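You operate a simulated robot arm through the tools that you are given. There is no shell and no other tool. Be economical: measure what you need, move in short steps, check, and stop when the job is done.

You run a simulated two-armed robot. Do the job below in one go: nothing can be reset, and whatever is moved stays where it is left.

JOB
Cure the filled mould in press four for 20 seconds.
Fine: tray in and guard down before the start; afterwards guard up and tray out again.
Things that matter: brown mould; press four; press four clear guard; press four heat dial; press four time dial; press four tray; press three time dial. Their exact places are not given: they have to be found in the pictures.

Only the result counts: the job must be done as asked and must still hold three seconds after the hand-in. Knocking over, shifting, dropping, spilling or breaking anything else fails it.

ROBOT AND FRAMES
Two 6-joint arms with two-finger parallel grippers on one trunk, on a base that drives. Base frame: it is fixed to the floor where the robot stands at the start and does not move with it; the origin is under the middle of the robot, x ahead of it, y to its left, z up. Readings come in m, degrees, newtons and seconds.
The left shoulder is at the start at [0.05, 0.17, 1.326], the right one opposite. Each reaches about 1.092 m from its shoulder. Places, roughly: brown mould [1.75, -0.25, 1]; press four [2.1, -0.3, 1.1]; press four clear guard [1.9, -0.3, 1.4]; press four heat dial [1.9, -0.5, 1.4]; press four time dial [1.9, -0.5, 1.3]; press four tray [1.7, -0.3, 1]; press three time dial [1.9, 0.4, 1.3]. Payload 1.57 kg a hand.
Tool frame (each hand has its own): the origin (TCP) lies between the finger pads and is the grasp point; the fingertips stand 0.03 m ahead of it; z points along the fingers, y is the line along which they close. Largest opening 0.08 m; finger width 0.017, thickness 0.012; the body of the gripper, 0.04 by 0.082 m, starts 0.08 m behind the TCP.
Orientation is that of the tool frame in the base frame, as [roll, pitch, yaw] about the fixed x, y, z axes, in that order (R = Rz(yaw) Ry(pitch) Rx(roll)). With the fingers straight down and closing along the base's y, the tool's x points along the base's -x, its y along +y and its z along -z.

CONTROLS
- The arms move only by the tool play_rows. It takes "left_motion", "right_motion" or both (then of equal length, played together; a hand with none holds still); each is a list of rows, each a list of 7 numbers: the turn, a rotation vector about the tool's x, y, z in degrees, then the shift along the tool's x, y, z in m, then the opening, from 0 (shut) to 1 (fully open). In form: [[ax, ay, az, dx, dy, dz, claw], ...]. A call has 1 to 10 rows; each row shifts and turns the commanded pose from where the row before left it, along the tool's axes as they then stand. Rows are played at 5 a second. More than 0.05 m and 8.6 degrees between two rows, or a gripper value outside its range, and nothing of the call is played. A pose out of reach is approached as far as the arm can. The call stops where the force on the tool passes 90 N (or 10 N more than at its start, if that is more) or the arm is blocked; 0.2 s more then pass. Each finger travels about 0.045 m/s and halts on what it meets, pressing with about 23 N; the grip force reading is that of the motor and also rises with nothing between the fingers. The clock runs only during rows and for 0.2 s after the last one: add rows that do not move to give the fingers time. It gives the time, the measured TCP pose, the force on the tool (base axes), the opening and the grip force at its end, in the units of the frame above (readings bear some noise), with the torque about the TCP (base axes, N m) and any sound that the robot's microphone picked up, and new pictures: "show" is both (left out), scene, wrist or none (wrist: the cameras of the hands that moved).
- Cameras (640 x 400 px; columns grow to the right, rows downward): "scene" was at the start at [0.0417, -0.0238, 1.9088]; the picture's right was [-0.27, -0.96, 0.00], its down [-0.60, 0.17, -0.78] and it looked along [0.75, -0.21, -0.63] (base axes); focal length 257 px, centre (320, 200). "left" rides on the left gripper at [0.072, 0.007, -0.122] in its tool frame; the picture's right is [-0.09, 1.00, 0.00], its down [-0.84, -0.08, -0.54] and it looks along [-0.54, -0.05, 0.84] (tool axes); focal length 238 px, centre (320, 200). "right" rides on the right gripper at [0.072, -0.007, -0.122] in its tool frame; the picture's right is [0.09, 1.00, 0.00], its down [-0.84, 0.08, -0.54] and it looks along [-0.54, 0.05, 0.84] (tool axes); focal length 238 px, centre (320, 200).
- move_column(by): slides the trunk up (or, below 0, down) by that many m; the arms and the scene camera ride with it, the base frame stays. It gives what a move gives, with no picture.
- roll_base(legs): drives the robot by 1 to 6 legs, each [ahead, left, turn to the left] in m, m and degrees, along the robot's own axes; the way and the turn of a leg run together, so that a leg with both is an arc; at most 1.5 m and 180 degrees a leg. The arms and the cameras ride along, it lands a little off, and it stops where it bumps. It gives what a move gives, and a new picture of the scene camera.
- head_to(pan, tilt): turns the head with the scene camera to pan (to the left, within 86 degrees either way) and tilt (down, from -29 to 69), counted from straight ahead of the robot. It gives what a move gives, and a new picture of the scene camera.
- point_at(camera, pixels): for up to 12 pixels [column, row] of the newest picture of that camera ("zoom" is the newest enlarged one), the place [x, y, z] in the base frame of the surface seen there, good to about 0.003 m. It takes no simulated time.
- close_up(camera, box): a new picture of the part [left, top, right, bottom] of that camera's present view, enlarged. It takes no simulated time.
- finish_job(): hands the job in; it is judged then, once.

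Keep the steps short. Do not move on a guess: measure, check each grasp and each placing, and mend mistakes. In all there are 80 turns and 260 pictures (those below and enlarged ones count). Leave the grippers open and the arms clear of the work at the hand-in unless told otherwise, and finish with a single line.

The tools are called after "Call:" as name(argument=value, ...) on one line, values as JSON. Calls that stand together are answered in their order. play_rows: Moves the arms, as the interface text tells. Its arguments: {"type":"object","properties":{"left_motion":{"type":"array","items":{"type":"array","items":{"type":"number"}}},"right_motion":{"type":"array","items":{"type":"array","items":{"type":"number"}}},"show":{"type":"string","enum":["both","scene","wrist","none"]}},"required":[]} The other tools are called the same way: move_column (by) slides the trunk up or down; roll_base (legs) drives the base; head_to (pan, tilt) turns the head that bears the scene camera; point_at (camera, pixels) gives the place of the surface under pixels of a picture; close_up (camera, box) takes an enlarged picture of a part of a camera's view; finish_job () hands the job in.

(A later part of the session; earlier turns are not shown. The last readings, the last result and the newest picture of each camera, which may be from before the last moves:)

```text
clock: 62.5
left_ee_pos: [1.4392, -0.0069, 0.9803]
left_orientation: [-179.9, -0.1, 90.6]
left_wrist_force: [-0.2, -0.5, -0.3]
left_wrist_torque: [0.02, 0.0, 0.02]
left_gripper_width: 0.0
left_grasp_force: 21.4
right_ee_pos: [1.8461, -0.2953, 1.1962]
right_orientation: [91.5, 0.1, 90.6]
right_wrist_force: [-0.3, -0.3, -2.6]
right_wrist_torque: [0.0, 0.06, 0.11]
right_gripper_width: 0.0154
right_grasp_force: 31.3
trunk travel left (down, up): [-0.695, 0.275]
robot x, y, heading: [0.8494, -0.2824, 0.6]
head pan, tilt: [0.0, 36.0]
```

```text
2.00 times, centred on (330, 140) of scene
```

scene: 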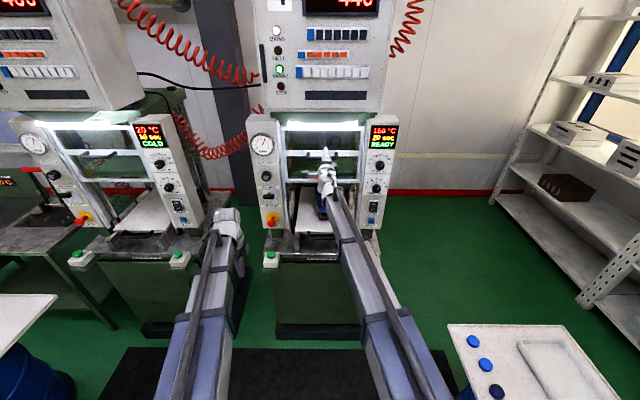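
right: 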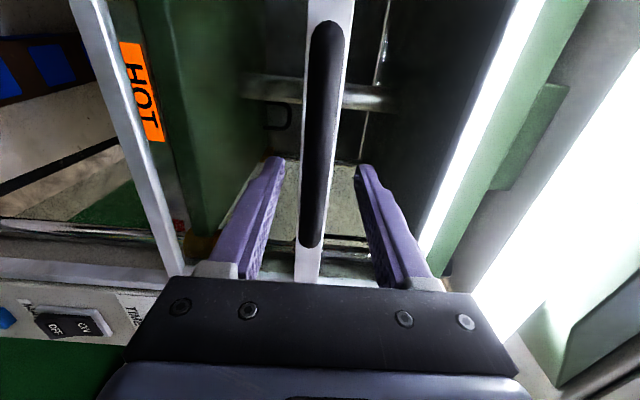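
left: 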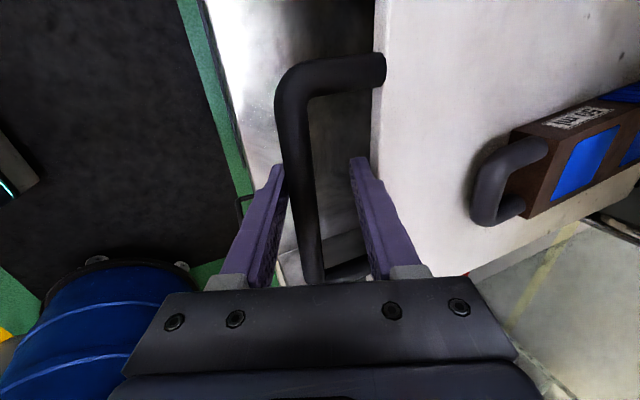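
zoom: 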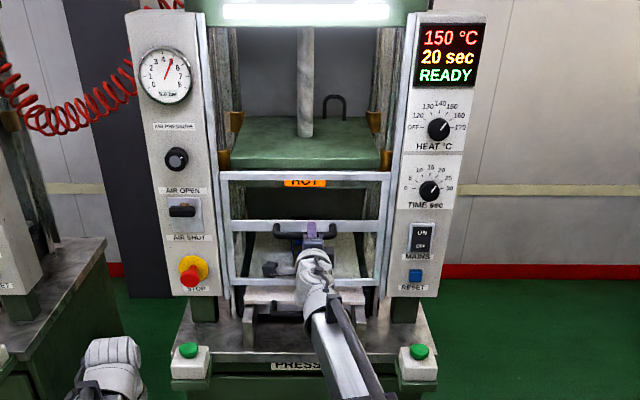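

Call:
move_column(by=-0.01)

Call:
move_column(by=-0.01)

Call:
close_up(camera="scene", box=[230, 40, 430, 240])

```text
clock: 63.1
left_ee_pos: [1.438, -0.0068, 0.9706]
left_orientation: [-180.0, -0.1, 90.5]
left_wrist_force: [-0.2, -0.5, 0.3]
left_wrist_torque: [0.03, -0.01, 0.01]
left_gripper_width: 0.0003
left_grasp_force: 21.0
right_ee_pos: [1.8466, -0.2949, 1.1876]
right_orientation: [91.4, 0.0, 90.6]
right_wrist_force: [14.4, -0.7, 26.6]
right_wrist_torque: [0.01, -0.07, 0.16]
right_gripper_width: 0.0156
right_grasp_force: 31.1
trunk travel left (down, up): [-0.685, 0.285]
robot x, y, heading: [0.8452, -0.2803, 0.9]
head pan, tilt: [0.0, 36.0]
```

```text
clock: 63.6
left_ee_pos: [1.4377, -0.007, 0.9609]
left_orientation: [179.9, -0.1, 90.6]
left_wrist_force: [-0.5, -0.9, -0.1]
left_wrist_torque: [-0.03, 0.0, 0.03]
left_gripper_width: 0.0
left_grasp_force: 21.5
right_ee_pos: [1.8429, -0.2947, 1.1789]
right_orientation: [91.3, 0.2, 90.7]
right_wrist_force: [3.8, -0.4, 28.5]
right_wrist_torque: [0.03, -0.08, -0.28]
right_gripper_width: 0.0351
right_grasp_force: 13.8
trunk travel left (down, up): [-0.675, 0.295]
robot x, y, heading: [0.8458, -0.281, 0.3]
head pan, tilt: [0.0, 36.0]
```

```text
2.00 times, centred on (330, 140) of scene
```

zoom: 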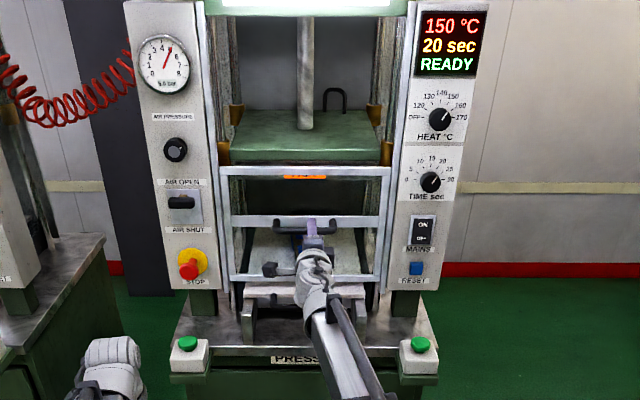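

Guard is fully down (stopped at handle z ≈1.188). Open and back the right hand off, sideways to y ≈ −0.52.

Call:
play_rows(right_motion=[[0, 0, 0, 0, 0, 0, 0.7], [0, 0, 0, 0, 0, 0, 0.7], [0, 0, 0, 0, 0, -0.04, 0.7], [0, 0, 0, 0, 0, -0.04, 0.7], [0, 0, 0, 0, 0, -0.05, 0.5], [0, 0, 0, 0, 0, -0.05, 0.3], [0, 0, 0, -0.05, 0, -0.0, 0], [0, 0, 0, -0.05, 0, -0.0, 0], [0, 0, 0, -0.05, 0, -0.0, 0], [0, 0, 0, -0.05, 0, -0.0, 0]], show="scene")

Call:
close_up(camera="scene", box=[230, 40, 430, 240])

Call:
move_column(by=0.13)

```text
clock: 65.8
left_ee_pos: [1.4404, -0.0079, 0.9602]
left_orientation: [-179.9, -0.2, 90.6]
left_wrist_force: [-0.4, -0.2, 0.4]
left_wrist_torque: [0.01, 0.0, -0.02]
left_gripper_width: 0.0001
left_grasp_force: 21.4
right_ee_pos: [1.6688, -0.4778, 1.1669]
right_orientation: [93.5, 11.0, 89.3]
right_wrist_force: [-0.1, -0.1, 0.1]
right_wrist_torque: [0.01, 0.02, -0.04]
right_gripper_width: 0.0
right_grasp_force: 21.1
right hand out of reach, approached as far as the arm can: row 5, 9, 10
trunk travel left (down, up): [-0.675, 0.295]
robot x, y, heading: [0.8491, -0.2793, 0.9]
head pan, tilt: [0.0, 36.0]
```

scene: 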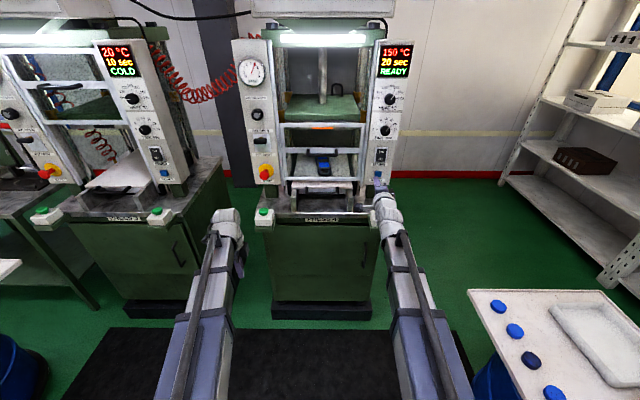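

```text
2.00 times, centred on (330, 140) of scene
```

zoom: 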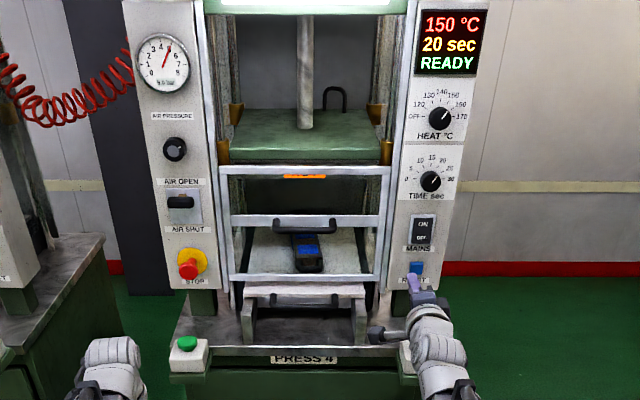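

```text
clock: 67.4
left_ee_pos: [1.4401, -0.0075, 1.089]
left_orientation: [-179.9, -0.2, 90.6]
left_wrist_force: [-0.1, 0.1, -0.1]
left_wrist_torque: [-0.01, 0.0, 0.01]
left_gripper_width: 0.0
left_grasp_force: 21.8
right_ee_pos: [1.6697, -0.4717, 1.301]
right_orientation: [92.2, 0.1, 90.7]
right_wrist_force: [-0.1, -0.4, 0.3]
right_wrist_torque: [0.0, 0.02, -0.02]
right_gripper_width: 0.0
right_grasp_force: 21.3
trunk travel left (down, up): [-0.805, 0.165]
robot x, y, heading: [0.8466, -0.2782, 0.6]
head pan, tilt: [0.0, 36.0]
```

Guard is down with the tray and mould behind it. Now turn the right hand to point down.

Call:
play_rows(right_motion=[[8.5, 0, 0, -0.01, 0, -0.01, 0], [8.5, 0, 0, -0.01, 0, -0.01, 0], [8.5, 0, 0, -0.01, 0, -0.01, 0], [8.5, 0, 0, -0.01, 0, 0, 0], [8.5, 0, 0, -0.01, 0, 0, 0], [8.5, 0, 0, 0, 0, 0, 0], [8.5, 0, 0, 0, 0, 0, 0], [8.5, 0, 0, 0, 0, 0, 0], [8.5, 0, 0, 0, 0, 0, 0], [8.5, 0, 0, 0, 0, 0, 0]], show="scene")

```text
clock: 69.6
left_ee_pos: [1.4386, -0.0065, 1.09]
left_orientation: [-179.8, -0.1, 90.7]
left_wrist_force: [0.1, -0.1, -0.5]
left_wrist_torque: [0.01, 0.0, -0.03]
left_gripper_width: 0.0001
left_grasp_force: 22.0
right_ee_pos: [1.6405, -0.5204, 1.0915]
right_orientation: [177.5, 0.2, 90.4]
right_wrist_force: [-0.1, -0.6, -0.5]
right_wrist_torque: [-0.01, -0.01, -0.02]
right_gripper_width: 0.0
right_grasp_force: 21.2
right hand out of reach, approached as far as the arm can: row 1, 2, 3, 4, 5, 6, 7, 8, 9, 10
trunk travel left (down, up): [-0.805, 0.165]
robot x, y, heading: [0.8454, -0.2748, 0.5]
head pan, tilt: [0.0, 36.0]
```

scene: 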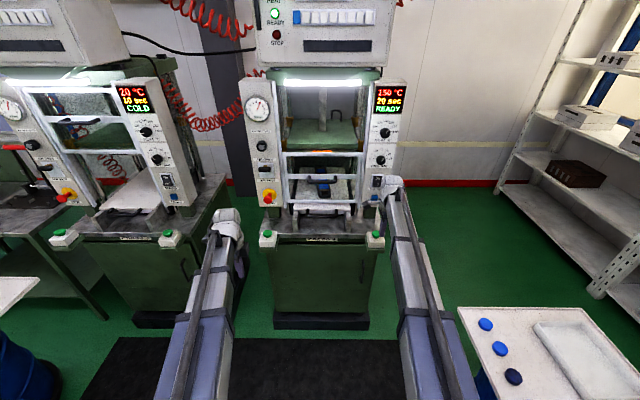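

Both hands point down. Measure both green buttons.

Call:
close_up(camera="scene", box=[250, 200, 400, 260])

```text
4.27 times, centred on (325, 230) of scene
```

zoom: 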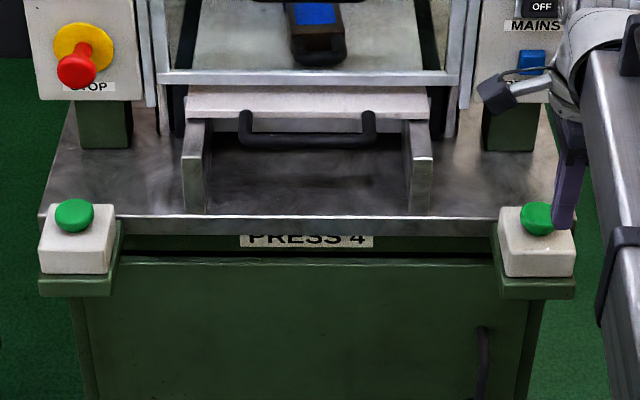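

Call:
point_at(camera="zoom", pixels=[[73, 213], [60, 213], [88, 213], [73, 203], [537, 214], [525, 214], [537, 205], [537, 228], [73, 226]])

Call:
play_rows(left_motion=[[0, 0, 0, -0.027, 0.04, 0, 0], [0, 0, 0, 0, 0.05, 0, 0], [0, 0, 0, 0, 0.05, 0, 0], [0, 0, 0, 0, 0.05, 0, 0], [0, 0, 0, 0, 0.05, 0, 0], [0, 0, 0, 0, 0.046, 0, 0]], right_motion=[[2.5, 0, 0, 0, 0.04, 0, 0], [0, 0, 0, -0.003, 0.045, 0, 0], [0, 0, 0, 0, 0, 0, 0], [0, 0, 0, 0, 0, 0, 0], [0, 0, 0, 0, 0, 0, 0], [0, 0, 0, 0, 0, 0, 0]], show="both")

```text
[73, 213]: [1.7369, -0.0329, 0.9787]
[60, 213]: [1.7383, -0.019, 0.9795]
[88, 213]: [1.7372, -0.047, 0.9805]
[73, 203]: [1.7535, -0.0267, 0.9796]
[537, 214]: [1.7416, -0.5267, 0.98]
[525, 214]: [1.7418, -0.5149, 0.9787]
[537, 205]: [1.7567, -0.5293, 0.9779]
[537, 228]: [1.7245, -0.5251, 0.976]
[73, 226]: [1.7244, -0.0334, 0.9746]
```

```text
clock: 71.0
left_ee_pos: [1.7291, -0.0322, 1.0926]
left_orientation: [-179.8, -0.1, 90.6]
left_wrist_force: [0.0, 0.4, 0.0]
left_wrist_torque: [0.05, 0.04, 0.0]
left_gripper_width: 0.0
left_grasp_force: 21.3
left hand out of reach, approached as far as the arm can: row 6
right_ee_pos: [1.724, -0.5235, 1.0923]
right_orientation: [179.8, 0.0, 90.4]
right_wrist_force: [0.1, 0.5, 0.5]
right_wrist_torque: [-0.01, -0.02, 0.02]
right_gripper_width: 0.0004
right_grasp_force: 21.7
trunk travel left (down, up): [-0.805, 0.165]
robot x, y, heading: [0.8483, -0.2813, 0.7]
head pan, tilt: [0.0, 36.0]
```

scene: 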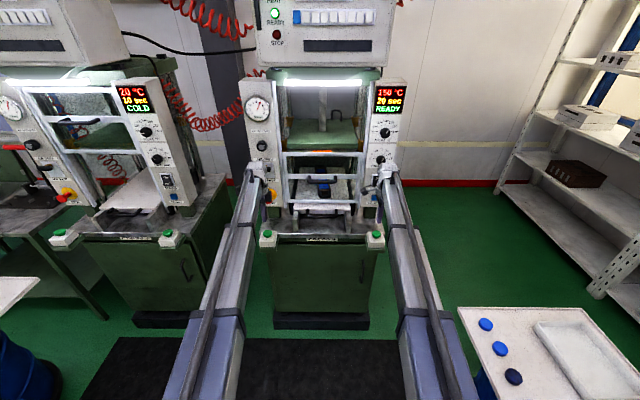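
right: 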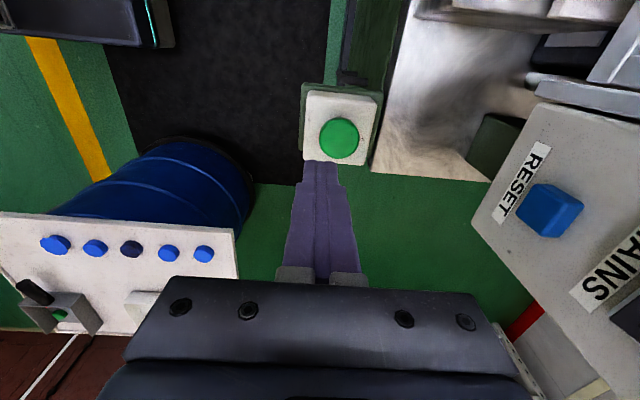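
left: 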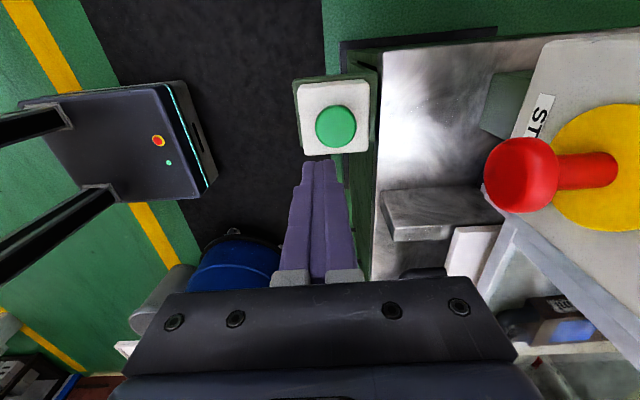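

Button centres: [1.74, −0.033] and [1.741, −0.526], tops z 0.979. Nudge forward and lower the trunk close.

Call:
play_rows(left_motion=[[0, 0, 0, 0, 0.008, 0, 0], [0, 0, 0, 0, 0, 0, 0]], right_motion=[[0, 0, 0, -0.002, 0.013, 0, 0], [0, 0, 0, 0, 0, 0, 0]], show="none")

Call:
move_column(by=-0.072)

Call:
close_up(camera="scene", box=[245, 150, 395, 260])

Call:
close_up(camera="left", box=[160, 80, 640, 300])

Call:
close_up(camera="right", box=[160, 80, 640, 300])

```text
clock: 71.6
left_ee_pos: [1.7351, -0.0321, 1.094]
left_orientation: [-179.9, -0.1, 90.7]
left_wrist_force: [0.3, -0.1, 0.6]
left_wrist_torque: [0.01, -0.01, -0.04]
left_gripper_width: 0.0
left_grasp_force: 21.4
right_ee_pos: [1.7363, -0.5256, 1.0943]
right_orientation: [179.7, 0.0, 90.5]
right_wrist_force: [-0.6, -0.6, -0.4]
right_wrist_torque: [-0.02, 0.0, 0.0]
right_gripper_width: 0.0
right_grasp_force: 21.6
trunk travel left (down, up): [-0.805, 0.165]
robot x, y, heading: [0.8466, -0.2792, 0.2]
head pan, tilt: [0.0, 36.0]
```

```text
clock: 72.7
left_ee_pos: [1.7362, -0.032, 1.0209]
left_orientation: [-179.9, -0.2, 90.6]
left_wrist_force: [-0.4, 0.0, -0.6]
left_wrist_torque: [-0.01, 0.0, 0.0]
left_gripper_width: 0.0
left_grasp_force: 21.5
right_ee_pos: [1.7361, -0.526, 1.0214]
right_orientation: [179.7, 0.1, 90.5]
right_wrist_force: [0.2, -0.4, 0.6]
right_wrist_torque: [0.01, -0.05, 0.03]
right_gripper_width: 0.0
right_grasp_force: 21.5
trunk travel left (down, up): [-0.733, 0.237]
robot x, y, heading: [0.8503, -0.2823, 0.7]
head pan, tilt: [0.0, 36.0]
```

```text
3.64 times, centred on (320, 205) of scene
```

zoom: 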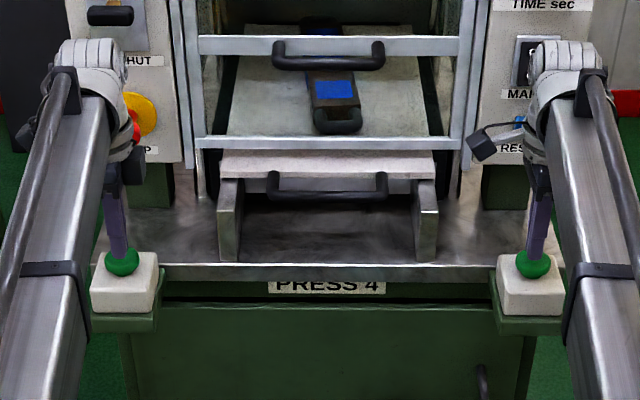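

```text
1.33 times, centred on (400, 190) of left
```

zoom: 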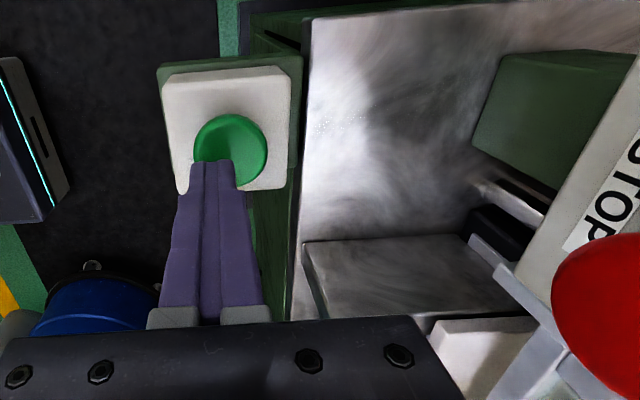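

```text
1.33 times, centred on (400, 190) of right
```

zoom: 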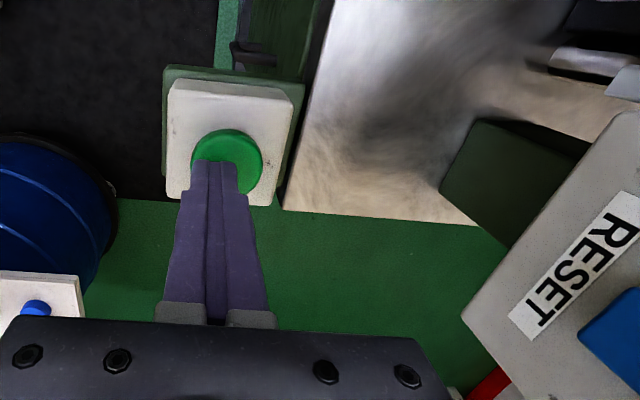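

Both closed fingers sit ~12 mm over their buttons. Press both down together.

Call:
play_rows(left_motion=[[0, 0, 0, 0, 0, 0.008, 0], [0, 0, 0, 0, 0, 0.008, 0], [0, 0, 0, 0, 0, 0.004, 0], [0, 0, 0, 0, 0, 0, 0]], right_motion=[[0, 0, 0, 0, 0, 0.008, 0], [0, 0, 0, 0, 0, 0.008, 0], [0, 0, 0, 0, 0, 0.004, 0], [0, 0, 0, 0, 0, 0, 0]], show="scene")

Call:
close_up(camera="scene", box=[230, 40, 430, 240])

```text
clock: 73.7
left_ee_pos: [1.7365, -0.0322, 1.021]
left_orientation: [-179.9, 0.0, 90.7]
left_wrist_force: [0.0, 0.9, 0.0]
left_wrist_torque: [-0.02, 0.02, -0.02]
left_gripper_width: 0.0
left_grasp_force: 21.7
left hand out of reach, approached as far as the arm can: row 1, 2, 3
right_ee_pos: [1.7368, -0.526, 1.021]
right_orientation: [179.7, 0.0, 90.5]
right_wrist_force: [0.9, -0.1, -0.4]
right_wrist_torque: [0.03, 0.02, -0.01]
right_gripper_width: 0.0
right_grasp_force: 21.2
right hand out of reach, approached as far as the arm can: row 1, 2, 3
trunk travel left (down, up): [-0.733, 0.237]
robot x, y, heading: [0.8494, -0.2824, 0.5]
head pan, tilt: [0.0, 36.0]
```

scene: 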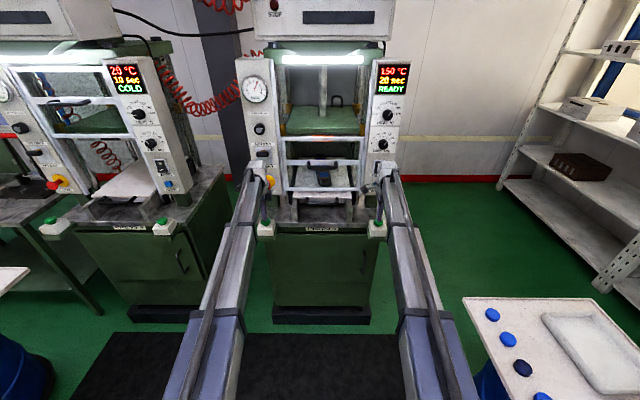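

```text
2.00 times, centred on (330, 140) of scene
```

zoom: 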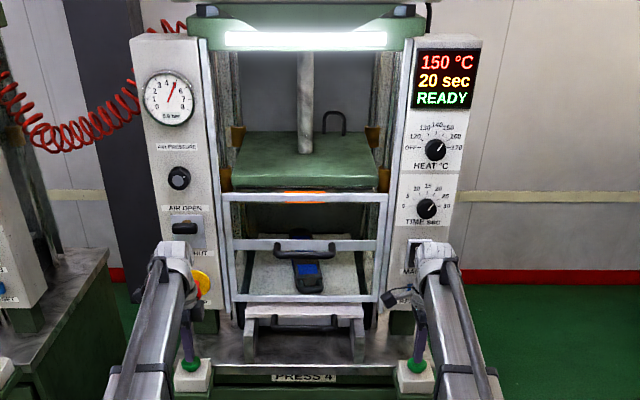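

The arms can't move down in this pose; use the trunk: lower 0.018.

Call:
move_column(by=-0.018)

Call:
close_up(camera="scene", box=[230, 40, 430, 240])

```text
clock: 74.4
left_ee_pos: [1.736, -0.0318, 1.0046]
left_orientation: [-179.9, -0.2, 90.7]
left_wrist_force: [0.3, -0.5, 4.2]
left_wrist_torque: [-0.01, -0.08, 0.0]
left_gripper_width: 0.0002
left_grasp_force: 20.9
right_ee_pos: [1.7369, -0.5257, 1.0041]
right_orientation: [179.7, 0.1, 90.4]
right_wrist_force: [1.7, -0.2, 4.3]
right_wrist_torque: [0.0, -0.04, -0.02]
right_gripper_width: 0.0
right_grasp_force: 21.9
trunk travel left (down, up): [-0.715, 0.255]
robot x, y, heading: [0.8497, -0.2784, 0.5]
head pan, tilt: [0.0, 36.0]
heard: click, click
```

```text
2.00 times, centred on (330, 140) of scene
```

zoom: 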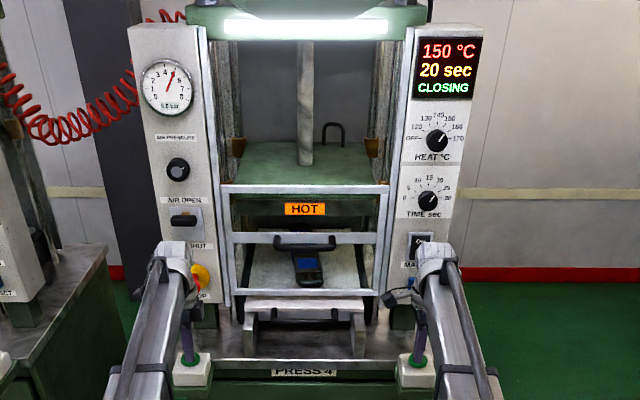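

CLOSING, after two clicks. Keep holding the buttons until it has closed.

Call:
play_rows(left_motion=[[0, 0, 0, 0, 0, 0, 0], [0, 0, 0, 0, 0, 0, 0], [0, 0, 0, 0, 0, 0, 0], [0, 0, 0, 0, 0, 0, 0], [0, 0, 0, 0, 0, 0, 0], [0, 0, 0, 0, 0, 0, 0], [0, 0, 0, 0, 0, 0, 0], [0, 0, 0, 0, 0, 0, 0], [0, 0, 0, 0, 0, 0, 0], [0, 0, 0, 0, 0, 0, 0]], show="scene")

Call:
close_up(camera="scene", box=[230, 40, 430, 240])

```text
clock: 76.6
left_ee_pos: [1.7346, -0.033, 1.0037]
left_orientation: [-179.8, -0.1, 90.6]
left_wrist_force: [2.3, -0.1, 3.7]
left_wrist_torque: [0.0, -0.04, -0.04]
left_gripper_width: 0.0001
left_grasp_force: 21.5
right_ee_pos: [1.7369, -0.5252, 1.0037]
right_orientation: [179.7, 0.1, 90.4]
right_wrist_force: [2.0, 0.1, 3.5]
right_wrist_torque: [0.0, -0.04, 0.02]
right_gripper_width: 0.0
right_grasp_force: 21.3
trunk travel left (down, up): [-0.715, 0.255]
robot x, y, heading: [0.8478, -0.2826, 0.6]
head pan, tilt: [0.0, 36.0]
```

scene: 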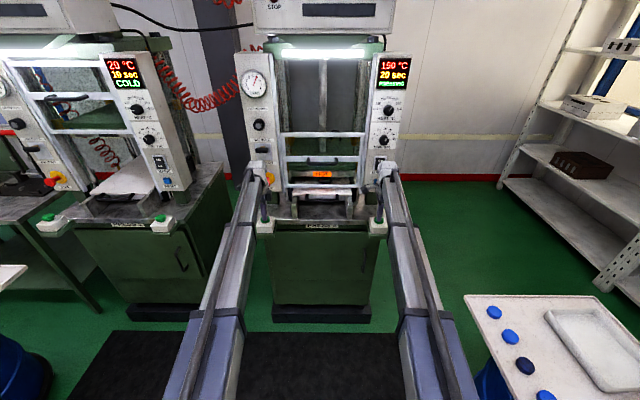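

```text
2.00 times, centred on (330, 140) of scene
```

zoom: 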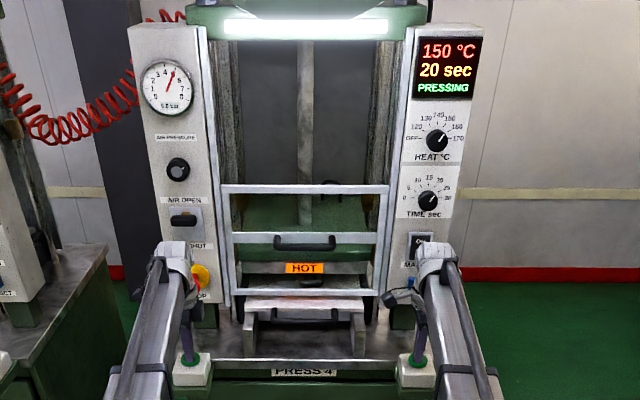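

PRESSING. Hold two seconds more and check.

Call:
play_rows(left_motion=[[0, 0, 0, 0, 0, 0, 0], [0, 0, 0, 0, 0, 0, 0], [0, 0, 0, 0, 0, 0, 0], [0, 0, 0, 0, 0, 0, 0], [0, 0, 0, 0, 0, 0, 0], [0, 0, 0, 0, 0, 0, 0], [0, 0, 0, 0, 0, 0, 0], [0, 0, 0, 0, 0, 0, 0], [0, 0, 0, 0, 0, 0, 0], [0, 0, 0, 0, 0, 0, 0]], show="none")

Call:
close_up(camera="scene", box=[330, 40, 430, 140])

```text
clock: 78.8
left_ee_pos: [1.7355, -0.0323, 1.0047]
left_orientation: [-179.9, 0.0, 90.6]
left_wrist_force: [0.5, 0.3, 3.7]
left_wrist_torque: [-0.01, -0.04, 0.0]
left_gripper_width: 0.0
left_grasp_force: 20.9
right_ee_pos: [1.7363, -0.5254, 1.0038]
right_orientation: [179.8, 0.1, 90.4]
right_wrist_force: [1.0, 0.5, 3.0]
right_wrist_torque: [0.0, -0.05, -0.03]
right_gripper_width: 0.0
right_grasp_force: 21.4
trunk travel left (down, up): [-0.715, 0.255]
robot x, y, heading: [0.848, -0.2809, 0.4]
head pan, tilt: [0.0, 36.0]
```

```text
4.00 times, centred on (380, 90) of scene
```

zoom: 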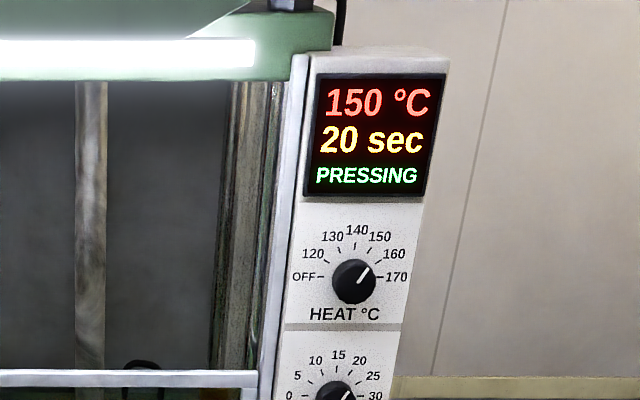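

Still PRESSING. I keep holding the buttons safely through the cycle, checking the display.

Call:
play_rows(left_motion=[[0, 0, 0, 0, 0, 0, 0], [0, 0, 0, 0, 0, 0, 0], [0, 0, 0, 0, 0, 0, 0], [0, 0, 0, 0, 0, 0, 0], [0, 0, 0, 0, 0, 0, 0], [0, 0, 0, 0, 0, 0, 0], [0, 0, 0, 0, 0, 0, 0], [0, 0, 0, 0, 0, 0, 0], [0, 0, 0, 0, 0, 0, 0], [0, 0, 0, 0, 0, 0, 0]], show="none")

Call:
play_rows(left_motion=[[0, 0, 0, 0, 0, 0, 0], [0, 0, 0, 0, 0, 0, 0], [0, 0, 0, 0, 0, 0, 0], [0, 0, 0, 0, 0, 0, 0], [0, 0, 0, 0, 0, 0, 0], [0, 0, 0, 0, 0, 0, 0], [0, 0, 0, 0, 0, 0, 0], [0, 0, 0, 0, 0, 0, 0], [0, 0, 0, 0, 0, 0, 0], [0, 0, 0, 0, 0, 0, 0]], show="none")

Call:
play_rows(left_motion=[[0, 0, 0, 0, 0, 0, 0], [0, 0, 0, 0, 0, 0, 0], [0, 0, 0, 0, 0, 0, 0], [0, 0, 0, 0, 0, 0, 0], [0, 0, 0, 0, 0, 0, 0], [0, 0, 0, 0, 0, 0, 0], [0, 0, 0, 0, 0, 0, 0], [0, 0, 0, 0, 0, 0, 0], [0, 0, 0, 0, 0, 0, 0], [0, 0, 0, 0, 0, 0, 0]], show="none")

Call:
close_up(camera="scene", box=[330, 40, 430, 140])

```text
clock: 81.0
left_ee_pos: [1.7344, -0.0333, 1.0049]
left_orientation: [-179.9, -0.1, 90.6]
left_wrist_force: [0.8, -0.4, 4.4]
left_wrist_torque: [0.04, -0.01, 0.06]
left_gripper_width: 0.0
left_grasp_force: 21.9
right_ee_pos: [1.7372, -0.5264, 1.0032]
right_orientation: [179.6, 0.1, 90.4]
right_wrist_force: [2.4, 1.3, 3.6]
right_wrist_torque: [-0.04, -0.02, 0.01]
right_gripper_width: 0.0002
right_grasp_force: 21.6
trunk travel left (down, up): [-0.715, 0.255]
robot x, y, heading: [0.8493, -0.28, 0.3]
head pan, tilt: [0.0, 36.0]
```

```text
clock: 83.2
left_ee_pos: [1.7362, -0.0319, 1.0047]
left_orientation: [-179.9, -0.1, 90.6]
left_wrist_force: [0.4, -1.4, 3.8]
left_wrist_torque: [0.0, -0.02, 0.0]
left_gripper_width: 0.0
left_grasp_force: 21.1
right_ee_pos: [1.7367, -0.5259, 1.0043]
right_orientation: [179.7, 0.2, 90.4]
right_wrist_force: [0.2, 0.3, 4.3]
right_wrist_torque: [0.01, -0.02, 0.02]
right_gripper_width: 0.0
right_grasp_force: 21.6
trunk travel left (down, up): [-0.715, 0.255]
robot x, y, heading: [0.8509, -0.282, 0.7]
head pan, tilt: [0.0, 36.0]
```

```text
clock: 85.4
left_ee_pos: [1.7343, -0.0319, 1.0029]
left_orientation: [-179.9, -0.2, 90.6]
left_wrist_force: [0.1, 0.3, 3.9]
left_wrist_torque: [0.04, -0.02, -0.02]
left_gripper_width: 0.0003
left_grasp_force: 21.4
right_ee_pos: [1.7371, -0.5258, 1.0024]
right_orientation: [179.7, 0.0, 90.5]
right_wrist_force: [0.2, -0.6, 3.7]
right_wrist_torque: [0.03, -0.04, -0.03]
right_gripper_width: 0.0002
right_grasp_force: 21.0
trunk travel left (down, up): [-0.715, 0.255]
robot x, y, heading: [0.8498, -0.28, 0.7]
head pan, tilt: [0.0, 36.0]
```

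```text
4.00 times, centred on (380, 90) of scene
```

zoom: 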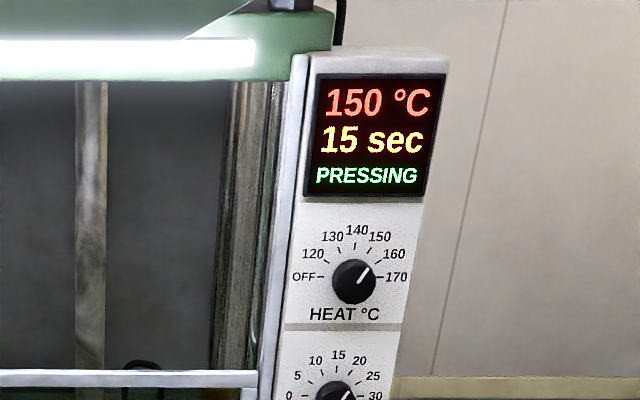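

Countdown shows 15. Continue holding.

Call:
play_rows(left_motion=[[0, 0, 0, 0, 0, 0, 0], [0, 0, 0, 0, 0, 0, 0], [0, 0, 0, 0, 0, 0, 0], [0, 0, 0, 0, 0, 0, 0], [0, 0, 0, 0, 0, 0, 0], [0, 0, 0, 0, 0, 0, 0], [0, 0, 0, 0, 0, 0, 0], [0, 0, 0, 0, 0, 0, 0], [0, 0, 0, 0, 0, 0, 0], [0, 0, 0, 0, 0, 0, 0]], show="none")

Call:
play_rows(left_motion=[[0, 0, 0, 0, 0, 0, 0], [0, 0, 0, 0, 0, 0, 0], [0, 0, 0, 0, 0, 0, 0], [0, 0, 0, 0, 0, 0, 0], [0, 0, 0, 0, 0, 0, 0], [0, 0, 0, 0, 0, 0, 0], [0, 0, 0, 0, 0, 0, 0], [0, 0, 0, 0, 0, 0, 0], [0, 0, 0, 0, 0, 0, 0], [0, 0, 0, 0, 0, 0, 0]], show="none")

Call:
close_up(camera="scene", box=[330, 40, 430, 140])

Call:
play_rows(left_motion=[[0, 0, 0, 0, 0, 0, 0], [0, 0, 0, 0, 0, 0, 0], [0, 0, 0, 0, 0, 0, 0], [0, 0, 0, 0, 0, 0, 0], [0, 0, 0, 0, 0, 0, 0], [0, 0, 0, 0, 0, 0, 0], [0, 0, 0, 0, 0, 0, 0], [0, 0, 0, 0, 0, 0, 0], [0, 0, 0, 0, 0, 0, 0], [0, 0, 0, 0, 0, 0, 0]], show="none")

Call:
close_up(camera="scene", box=[330, 40, 430, 140])

```text
clock: 87.6
left_ee_pos: [1.7355, -0.0329, 1.004]
left_orientation: [-179.8, -0.1, 90.6]
left_wrist_force: [0.2, -0.3, 4.3]
left_wrist_torque: [0.02, -0.01, 0.01]
left_gripper_width: 0.0
left_grasp_force: 21.5
right_ee_pos: [1.7372, -0.5245, 1.0037]
right_orientation: [179.7, 0.1, 90.4]
right_wrist_force: [-0.2, -0.1, 4.1]
right_wrist_torque: [-0.02, -0.01, 0.01]
right_gripper_width: 0.0001
right_grasp_force: 21.8
trunk travel left (down, up): [-0.715, 0.255]
robot x, y, heading: [0.8468, -0.2819, 0.5]
head pan, tilt: [0.0, 36.0]
```

```text
clock: 89.8
left_ee_pos: [1.7344, -0.0333, 1.0034]
left_orientation: [-179.9, -0.1, 90.5]
left_wrist_force: [-0.1, 0.3, 3.0]
left_wrist_torque: [0.0, -0.04, 0.02]
left_gripper_width: 0.0001
left_grasp_force: 21.4
right_ee_pos: [1.7358, -0.5259, 1.0038]
right_orientation: [179.7, 0.2, 90.4]
right_wrist_force: [0.5, 0.9, 3.4]
right_wrist_torque: [-0.05, -0.03, 0.01]
right_gripper_width: 0.0001
right_grasp_force: 21.5
trunk travel left (down, up): [-0.715, 0.255]
robot x, y, heading: [0.8474, -0.2779, 0.6]
head pan, tilt: [0.0, 36.0]
```

```text
4.00 times, centred on (380, 90) of scene
```

zoom: 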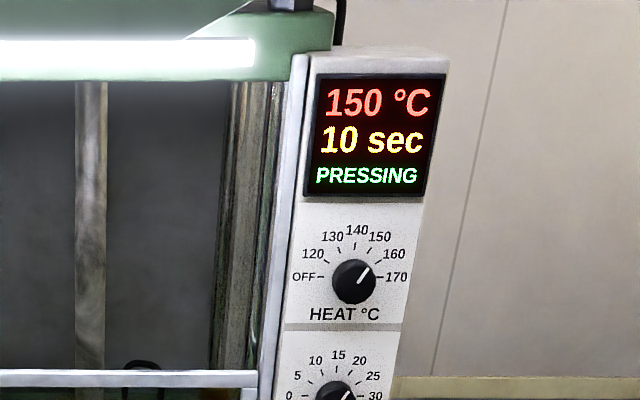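

```text
clock: 92.0
left_ee_pos: [1.7346, -0.0316, 1.0045]
left_orientation: [-179.9, -0.2, 90.7]
left_wrist_force: [-0.3, 0.5, 3.6]
left_wrist_torque: [0.03, -0.03, -0.01]
left_gripper_width: 0.0
left_grasp_force: 20.8
right_ee_pos: [1.7362, -0.526, 1.0029]
right_orientation: [179.6, 0.1, 90.4]
right_wrist_force: [-0.6, 0.3, 2.9]
right_wrist_torque: [0.01, 0.0, 0.0]
right_gripper_width: 0.0001
right_grasp_force: 21.4
trunk travel left (down, up): [-0.715, 0.255]
robot x, y, heading: [0.8469, -0.2805, 0.7]
head pan, tilt: [0.0, 36.0]
```

```text
4.00 times, centred on (380, 90) of scene
```

zoom: 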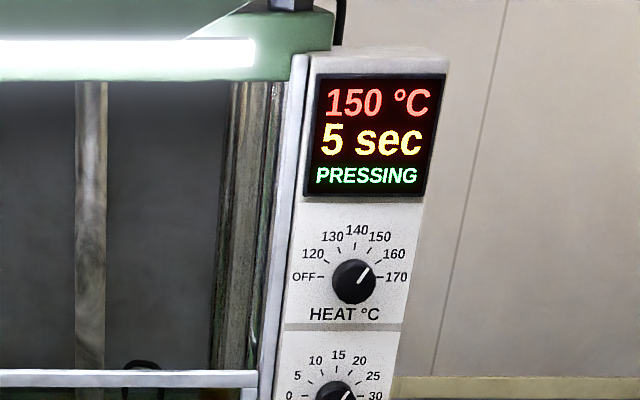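

Call:
play_rows(left_motion=[[0, 0, 0, 0, 0, 0, 0], [0, 0, 0, 0, 0, 0, 0], [0, 0, 0, 0, 0, 0, 0], [0, 0, 0, 0, 0, 0, 0], [0, 0, 0, 0, 0, 0, 0], [0, 0, 0, 0, 0, 0, 0], [0, 0, 0, 0, 0, 0, 0], [0, 0, 0, 0, 0, 0, 0], [0, 0, 0, 0, 0, 0, 0], [0, 0, 0, 0, 0, 0, 0]], show="none")

Call:
close_up(camera="scene", box=[330, 40, 430, 140])

Call:
play_rows(left_motion=[[0, 0, 0, 0, 0, 0, 0], [0, 0, 0, 0, 0, 0, 0], [0, 0, 0, 0, 0, 0, 0], [0, 0, 0, 0, 0, 0, 0], [0, 0, 0, 0, 0, 0, 0], [0, 0, 0, 0, 0, 0, 0]], show="none")

Call:
close_up(camera="scene", box=[230, 40, 430, 240])

```text
clock: 94.2
left_ee_pos: [1.7333, -0.0329, 1.0026]
left_orientation: [-180.0, -0.1, 90.6]
left_wrist_force: [0.0, -0.2, 3.9]
left_wrist_torque: [0.01, -0.01, 0.01]
left_gripper_width: 0.0
left_grasp_force: 21.0
right_ee_pos: [1.7363, -0.526, 1.0047]
right_orientation: [179.7, 0.2, 90.4]
right_wrist_force: [-0.2, -0.8, 3.0]
right_wrist_torque: [-0.04, -0.01, -0.01]
right_gripper_width: 0.0001
right_grasp_force: 21.5
trunk travel left (down, up): [-0.715, 0.255]
robot x, y, heading: [0.8439, -0.2839, 0.6]
head pan, tilt: [0.0, 36.0]
```

```text
4.00 times, centred on (380, 90) of scene
```

zoom: 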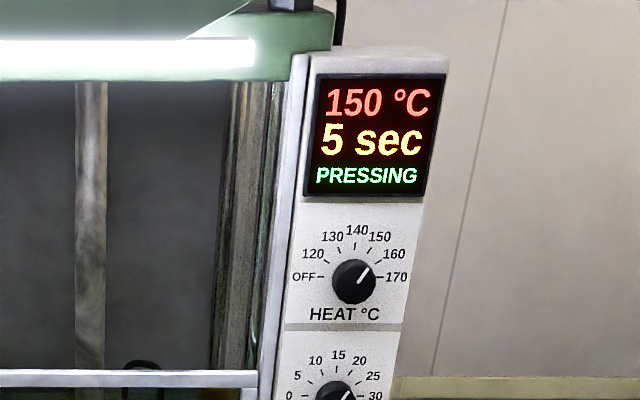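

```text
clock: 95.6
left_ee_pos: [1.7364, -0.0327, 1.0036]
left_orientation: [-179.9, 0.0, 90.7]
left_wrist_force: [0.9, 0.0, 3.0]
left_wrist_torque: [0.0, -0.03, -0.01]
left_gripper_width: 0.0
left_grasp_force: 20.8
right_ee_pos: [1.7368, -0.5265, 1.004]
right_orientation: [179.8, 0.1, 90.3]
right_wrist_force: [0.1, -0.1, 4.1]
right_wrist_torque: [-0.03, 0.0, -0.01]
right_gripper_width: 0.0
right_grasp_force: 21.1
trunk travel left (down, up): [-0.715, 0.255]
robot x, y, heading: [0.846, -0.2822, 0.7]
head pan, tilt: [0.0, 36.0]
```

```text
2.00 times, centred on (330, 140) of scene
```

zoom: 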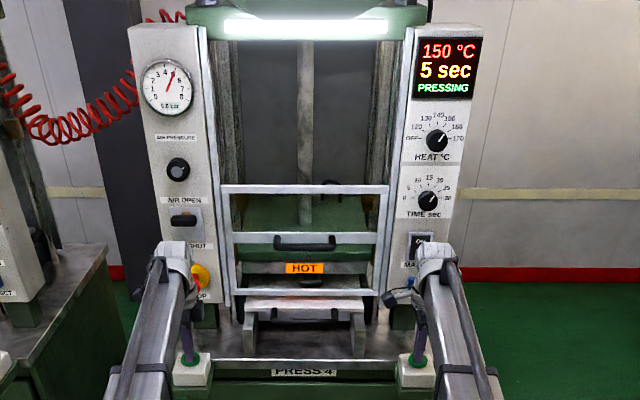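

Wait a little more in short bits for the opening.

Call:
play_rows(left_motion=[[0, 0, 0, 0, 0, 0, 0], [0, 0, 0, 0, 0, 0, 0], [0, 0, 0, 0, 0, 0, 0], [0, 0, 0, 0, 0, 0, 0], [0, 0, 0, 0, 0, 0, 0]], show="none")

Call:
close_up(camera="scene", box=[230, 40, 430, 240])

```text
clock: 96.8
left_ee_pos: [1.7346, -0.0334, 1.0028]
left_orientation: [-179.9, -0.1, 90.6]
left_wrist_force: [0.4, 0.7, 3.7]
left_wrist_torque: [0.01, -0.06, -0.03]
left_gripper_width: 0.0
left_grasp_force: 22.0
right_ee_pos: [1.7364, -0.5269, 1.0042]
right_orientation: [179.7, 0.1, 90.5]
right_wrist_force: [1.4, -0.2, 4.1]
right_wrist_torque: [-0.04, 0.0, 0.02]
right_gripper_width: 0.0
right_grasp_force: 22.0
trunk travel left (down, up): [-0.715, 0.255]
robot x, y, heading: [0.844, -0.2809, 0.7]
head pan, tilt: [0.0, 36.0]
```

```text
2.00 times, centred on (330, 140) of scene
```

zoom: 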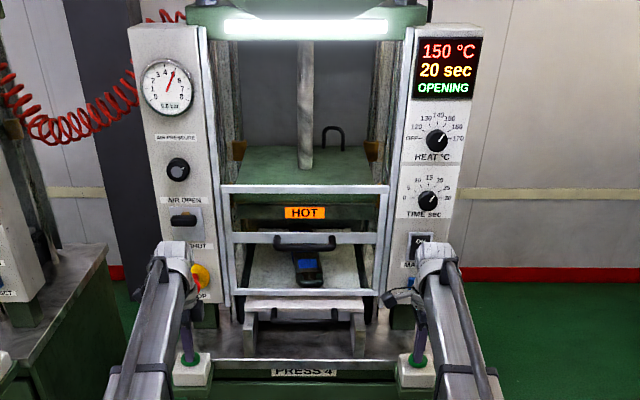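

OPENING: release both buttons now by raising the trunk.

Call:
move_column(by=0.09)

Call:
close_up(camera="scene", box=[230, 60, 430, 260])

```text
clock: 98.0
left_ee_pos: [1.7356, -0.0324, 1.0932]
left_orientation: [-179.9, -0.1, 90.6]
left_wrist_force: [0.1, -0.2, 0.2]
left_wrist_torque: [0.0, -0.01, 0.01]
left_gripper_width: 0.0
left_grasp_force: 21.5
right_ee_pos: [1.7367, -0.526, 1.0933]
right_orientation: [179.8, 0.1, 90.4]
right_wrist_force: [0.5, 0.5, -0.6]
right_wrist_torque: [0.02, 0.03, 0.0]
right_gripper_width: 0.0
right_grasp_force: 21.4
trunk travel left (down, up): [-0.805, 0.165]
robot x, y, heading: [0.8444, -0.2813, 0.5]
head pan, tilt: [0.0, 36.0]
```

```text
2.00 times, centred on (330, 160) of scene
```

zoom: 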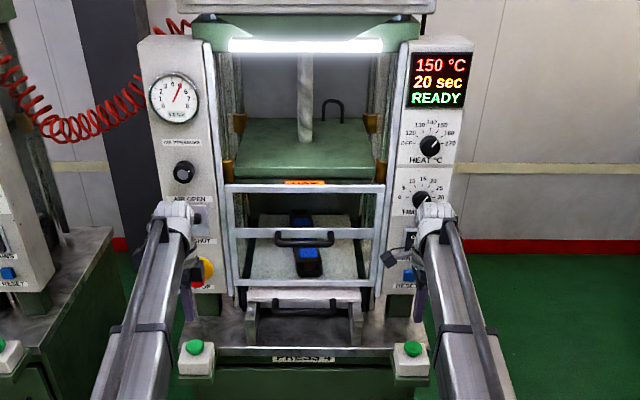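

Cured and READY. Retract both hands, then turn the right hand forward again.

Call:
play_rows(left_motion=[[0, 0, 0, 0, -0.05, 0, 0], [0, 0, 0, 0, -0.05, 0, 0], [0, 0, 0, 0, -0.05, 0, 0], [0, 0, 0, 0, -0.05, 0, 0], [0, 0, 0, 0, -0.05, 0, 0], [0, 0, 0, 0.027, -0.04, 0, 0]], right_motion=[[0, 0, 0, 0, -0.05, 0, 0], [0, 0, 0, 0, -0.05, 0, 0], [-8.5, 0, 0, 0, 0, 0, 0], [-8.5, 0, 0, 0, 0, 0, 0.2], [-8.5, 0, 0, 0, 0, 0, 0.4], [-8.5, 0, 0, 0, 0, 0, 0.6]], show="none")

Call:
play_rows(right_motion=[[-8.5, 0, 0, 0, 0, 0, 0.6], [-8.5, 0, 0, 0, 0, 0, 0.6], [-8.5, 0, 0, 0, 0, 0, 0.6], [-8.5, 0, 0, 0, 0, 0, 0.6], [-8.5, 0, 0, 0, 0, 0, 0.6], [-8.5, 0, 0, 0, 0, 0, 0.6], [-4, 0, 0, 0, 0, 0, 0.6]], show="scene")

```text
clock: 99.4
left_ee_pos: [1.4436, -0.0103, 1.089]
left_orientation: [-179.9, 0.0, 90.5]
left_wrist_force: [-0.4, -0.2, 0.8]
left_wrist_torque: [-0.02, -0.04, 0.0]
left_gripper_width: 0.0001
left_grasp_force: 21.5
right_ee_pos: [1.6354, -0.5248, 1.1291]
right_orientation: [145.6, 0.1, 90.4]
right_wrist_force: [0.5, 1.4, 0.8]
right_wrist_torque: [0.01, 0.02, 0.04]
right_gripper_width: 0.0483
right_grasp_force: 0.0
right hand out of reach, approached as far as the arm can: row 3, 4, 5, 6
trunk travel left (down, up): [-0.805, 0.165]
robot x, y, heading: [0.8451, -0.2807, 0.3]
head pan, tilt: [0.0, 36.0]
```

```text
clock: 101.0
left_ee_pos: [1.4444, -0.0114, 1.0895]
left_orientation: [-179.9, -0.1, 90.6]
left_wrist_force: [0.1, 0.5, 1.1]
left_wrist_torque: [0.04, -0.02, -0.03]
left_gripper_width: 0.0001
left_grasp_force: 21.8
right_ee_pos: [1.638, -0.527, 1.3005]
right_orientation: [92.3, 0.1, 90.6]
right_wrist_force: [-0.1, -0.5, -0.5]
right_wrist_torque: [0.01, 0.01, 0.01]
right_gripper_width: 0.048
right_grasp_force: 0.0
right hand out of reach, approached as far as the arm can: row 1, 2, 3, 4, 5, 6, 7
trunk travel left (down, up): [-0.805, 0.165]
robot x, y, heading: [0.8499, -0.2811, 0.8]
head pan, tilt: [0.0, 36.0]
```

scene: 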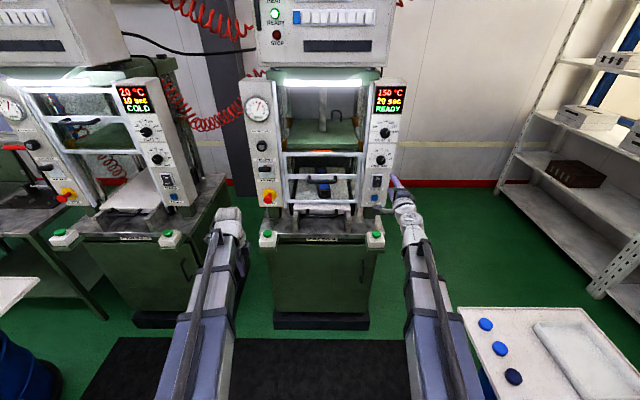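

Now measure the guard handle at its low position, and bring the right hand sideways.

Call:
close_up(camera="scene", box=[270, 140, 380, 220])

Call:
play_rows(right_motion=[[0, 0, 0, 0.03, 0, 0.03, 0.6], [0, 0, 0, 0.03, 0, 0.03, 0.6], [0, 0, 0, 0.03, 0, 0.03, 0.6], [0, 0, 0, 0.05, 0, 0, 0.6], [0, 0, 0, 0.05, 0, 0, 0.6], [0, 0, 0, 0.04, 0, 0, 0.6]], show="none")

Call:
move_column(by=-0.113)

```text
5.00 times, centred on (325, 180) of scene
```

zoom: 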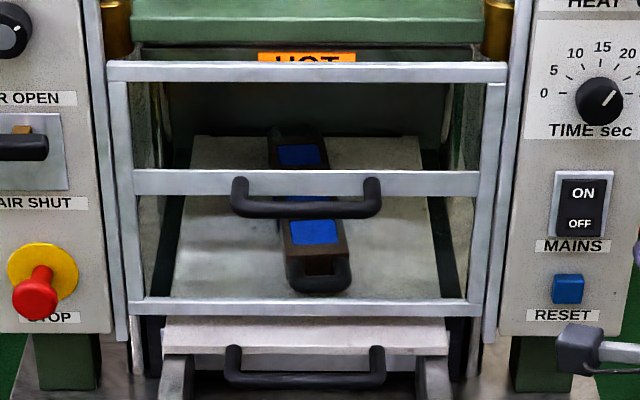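

```text
clock: 102.4
left_ee_pos: [1.4439, -0.012, 1.0905]
left_orientation: [-179.9, -0.1, 90.6]
left_wrist_force: [-0.1, 0.2, 0.9]
left_wrist_torque: [-0.01, 0.02, 0.03]
left_gripper_width: 0.0
left_grasp_force: 21.6
right_ee_pos: [1.7174, -0.3264, 1.3024]
right_orientation: [92.4, -4.9, 90.5]
right_wrist_force: [-1.4, -0.8, 3.0]
right_wrist_torque: [-0.09, 0.18, 0.07]
right_gripper_width: 0.0481
right_grasp_force: 0.1
right hand out of reach, approached as far as the arm can: row 1, 3, 4, 5
trunk travel left (down, up): [-0.805, 0.165]
robot x, y, heading: [0.8493, -0.2795, 0.4]
head pan, tilt: [0.0, 36.0]
```

```text
clock: 103.9
left_ee_pos: [1.4456, -0.0112, 0.9771]
left_orientation: [-179.8, 0.0, 90.6]
left_wrist_force: [-0.3, 0.2, 0.4]
left_wrist_torque: [0.01, 0.01, 0.0]
left_gripper_width: 0.0
left_grasp_force: 21.3
right_ee_pos: [1.7177, -0.3282, 1.1931]
right_orientation: [91.4, 0.3, 90.6]
right_wrist_force: [-0.5, 0.6, 0.1]
right_wrist_torque: [-0.01, 0.01, 0.0]
right_gripper_width: 0.0485
right_grasp_force: 0.1
trunk travel left (down, up): [-0.692, 0.278]
robot x, y, heading: [0.85, -0.2773, 0.5]
head pan, tilt: [0.0, 36.0]
```

Call:
close_up(camera="scene", box=[260, 110, 380, 200])

Call:
play_rows(right_motion=[[0, 0, 0, 0.01, 0, 0.03, 0.6], [0, 0, 0, 0.01, 0, 0.02, 0.6], [0, 0, 0, 0.005, 0, 0, 0.6]], show="both")

```text
4.44 times, centred on (320, 155) of scene
```

zoom: 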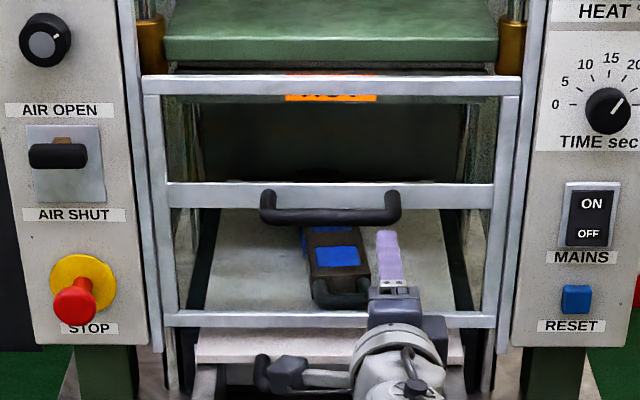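

```text
clock: 104.7
left_ee_pos: [1.4447, -0.0112, 0.9762]
left_orientation: [-179.9, -0.1, 90.6]
left_wrist_force: [0.0, 0.3, 0.1]
left_wrist_torque: [0.01, -0.03, -0.01]
left_gripper_width: 0.0
left_grasp_force: 21.1
right_ee_pos: [1.7663, -0.3019, 1.1917]
right_orientation: [91.5, 0.2, 90.6]
right_wrist_force: [0.4, -0.4, 0.9]
right_wrist_torque: [0.0, -0.02, -0.02]
right_gripper_width: 0.048
right_grasp_force: 0.0
trunk travel left (down, up): [-0.692, 0.278]
robot x, y, heading: [0.8477, -0.2818, 0.8]
head pan, tilt: [0.0, 36.0]
```

scene: 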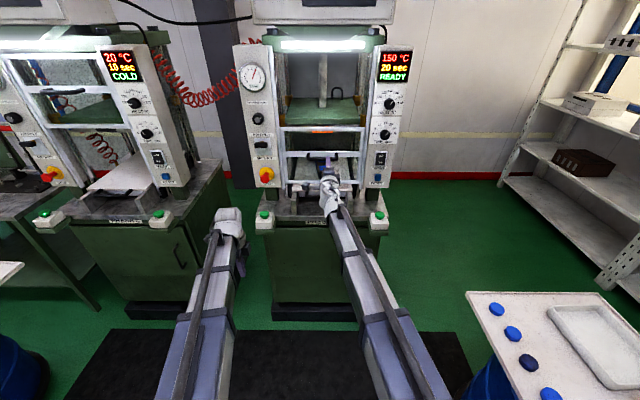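
right: 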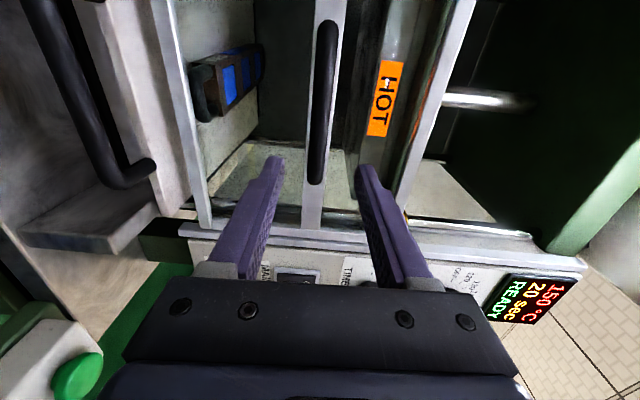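

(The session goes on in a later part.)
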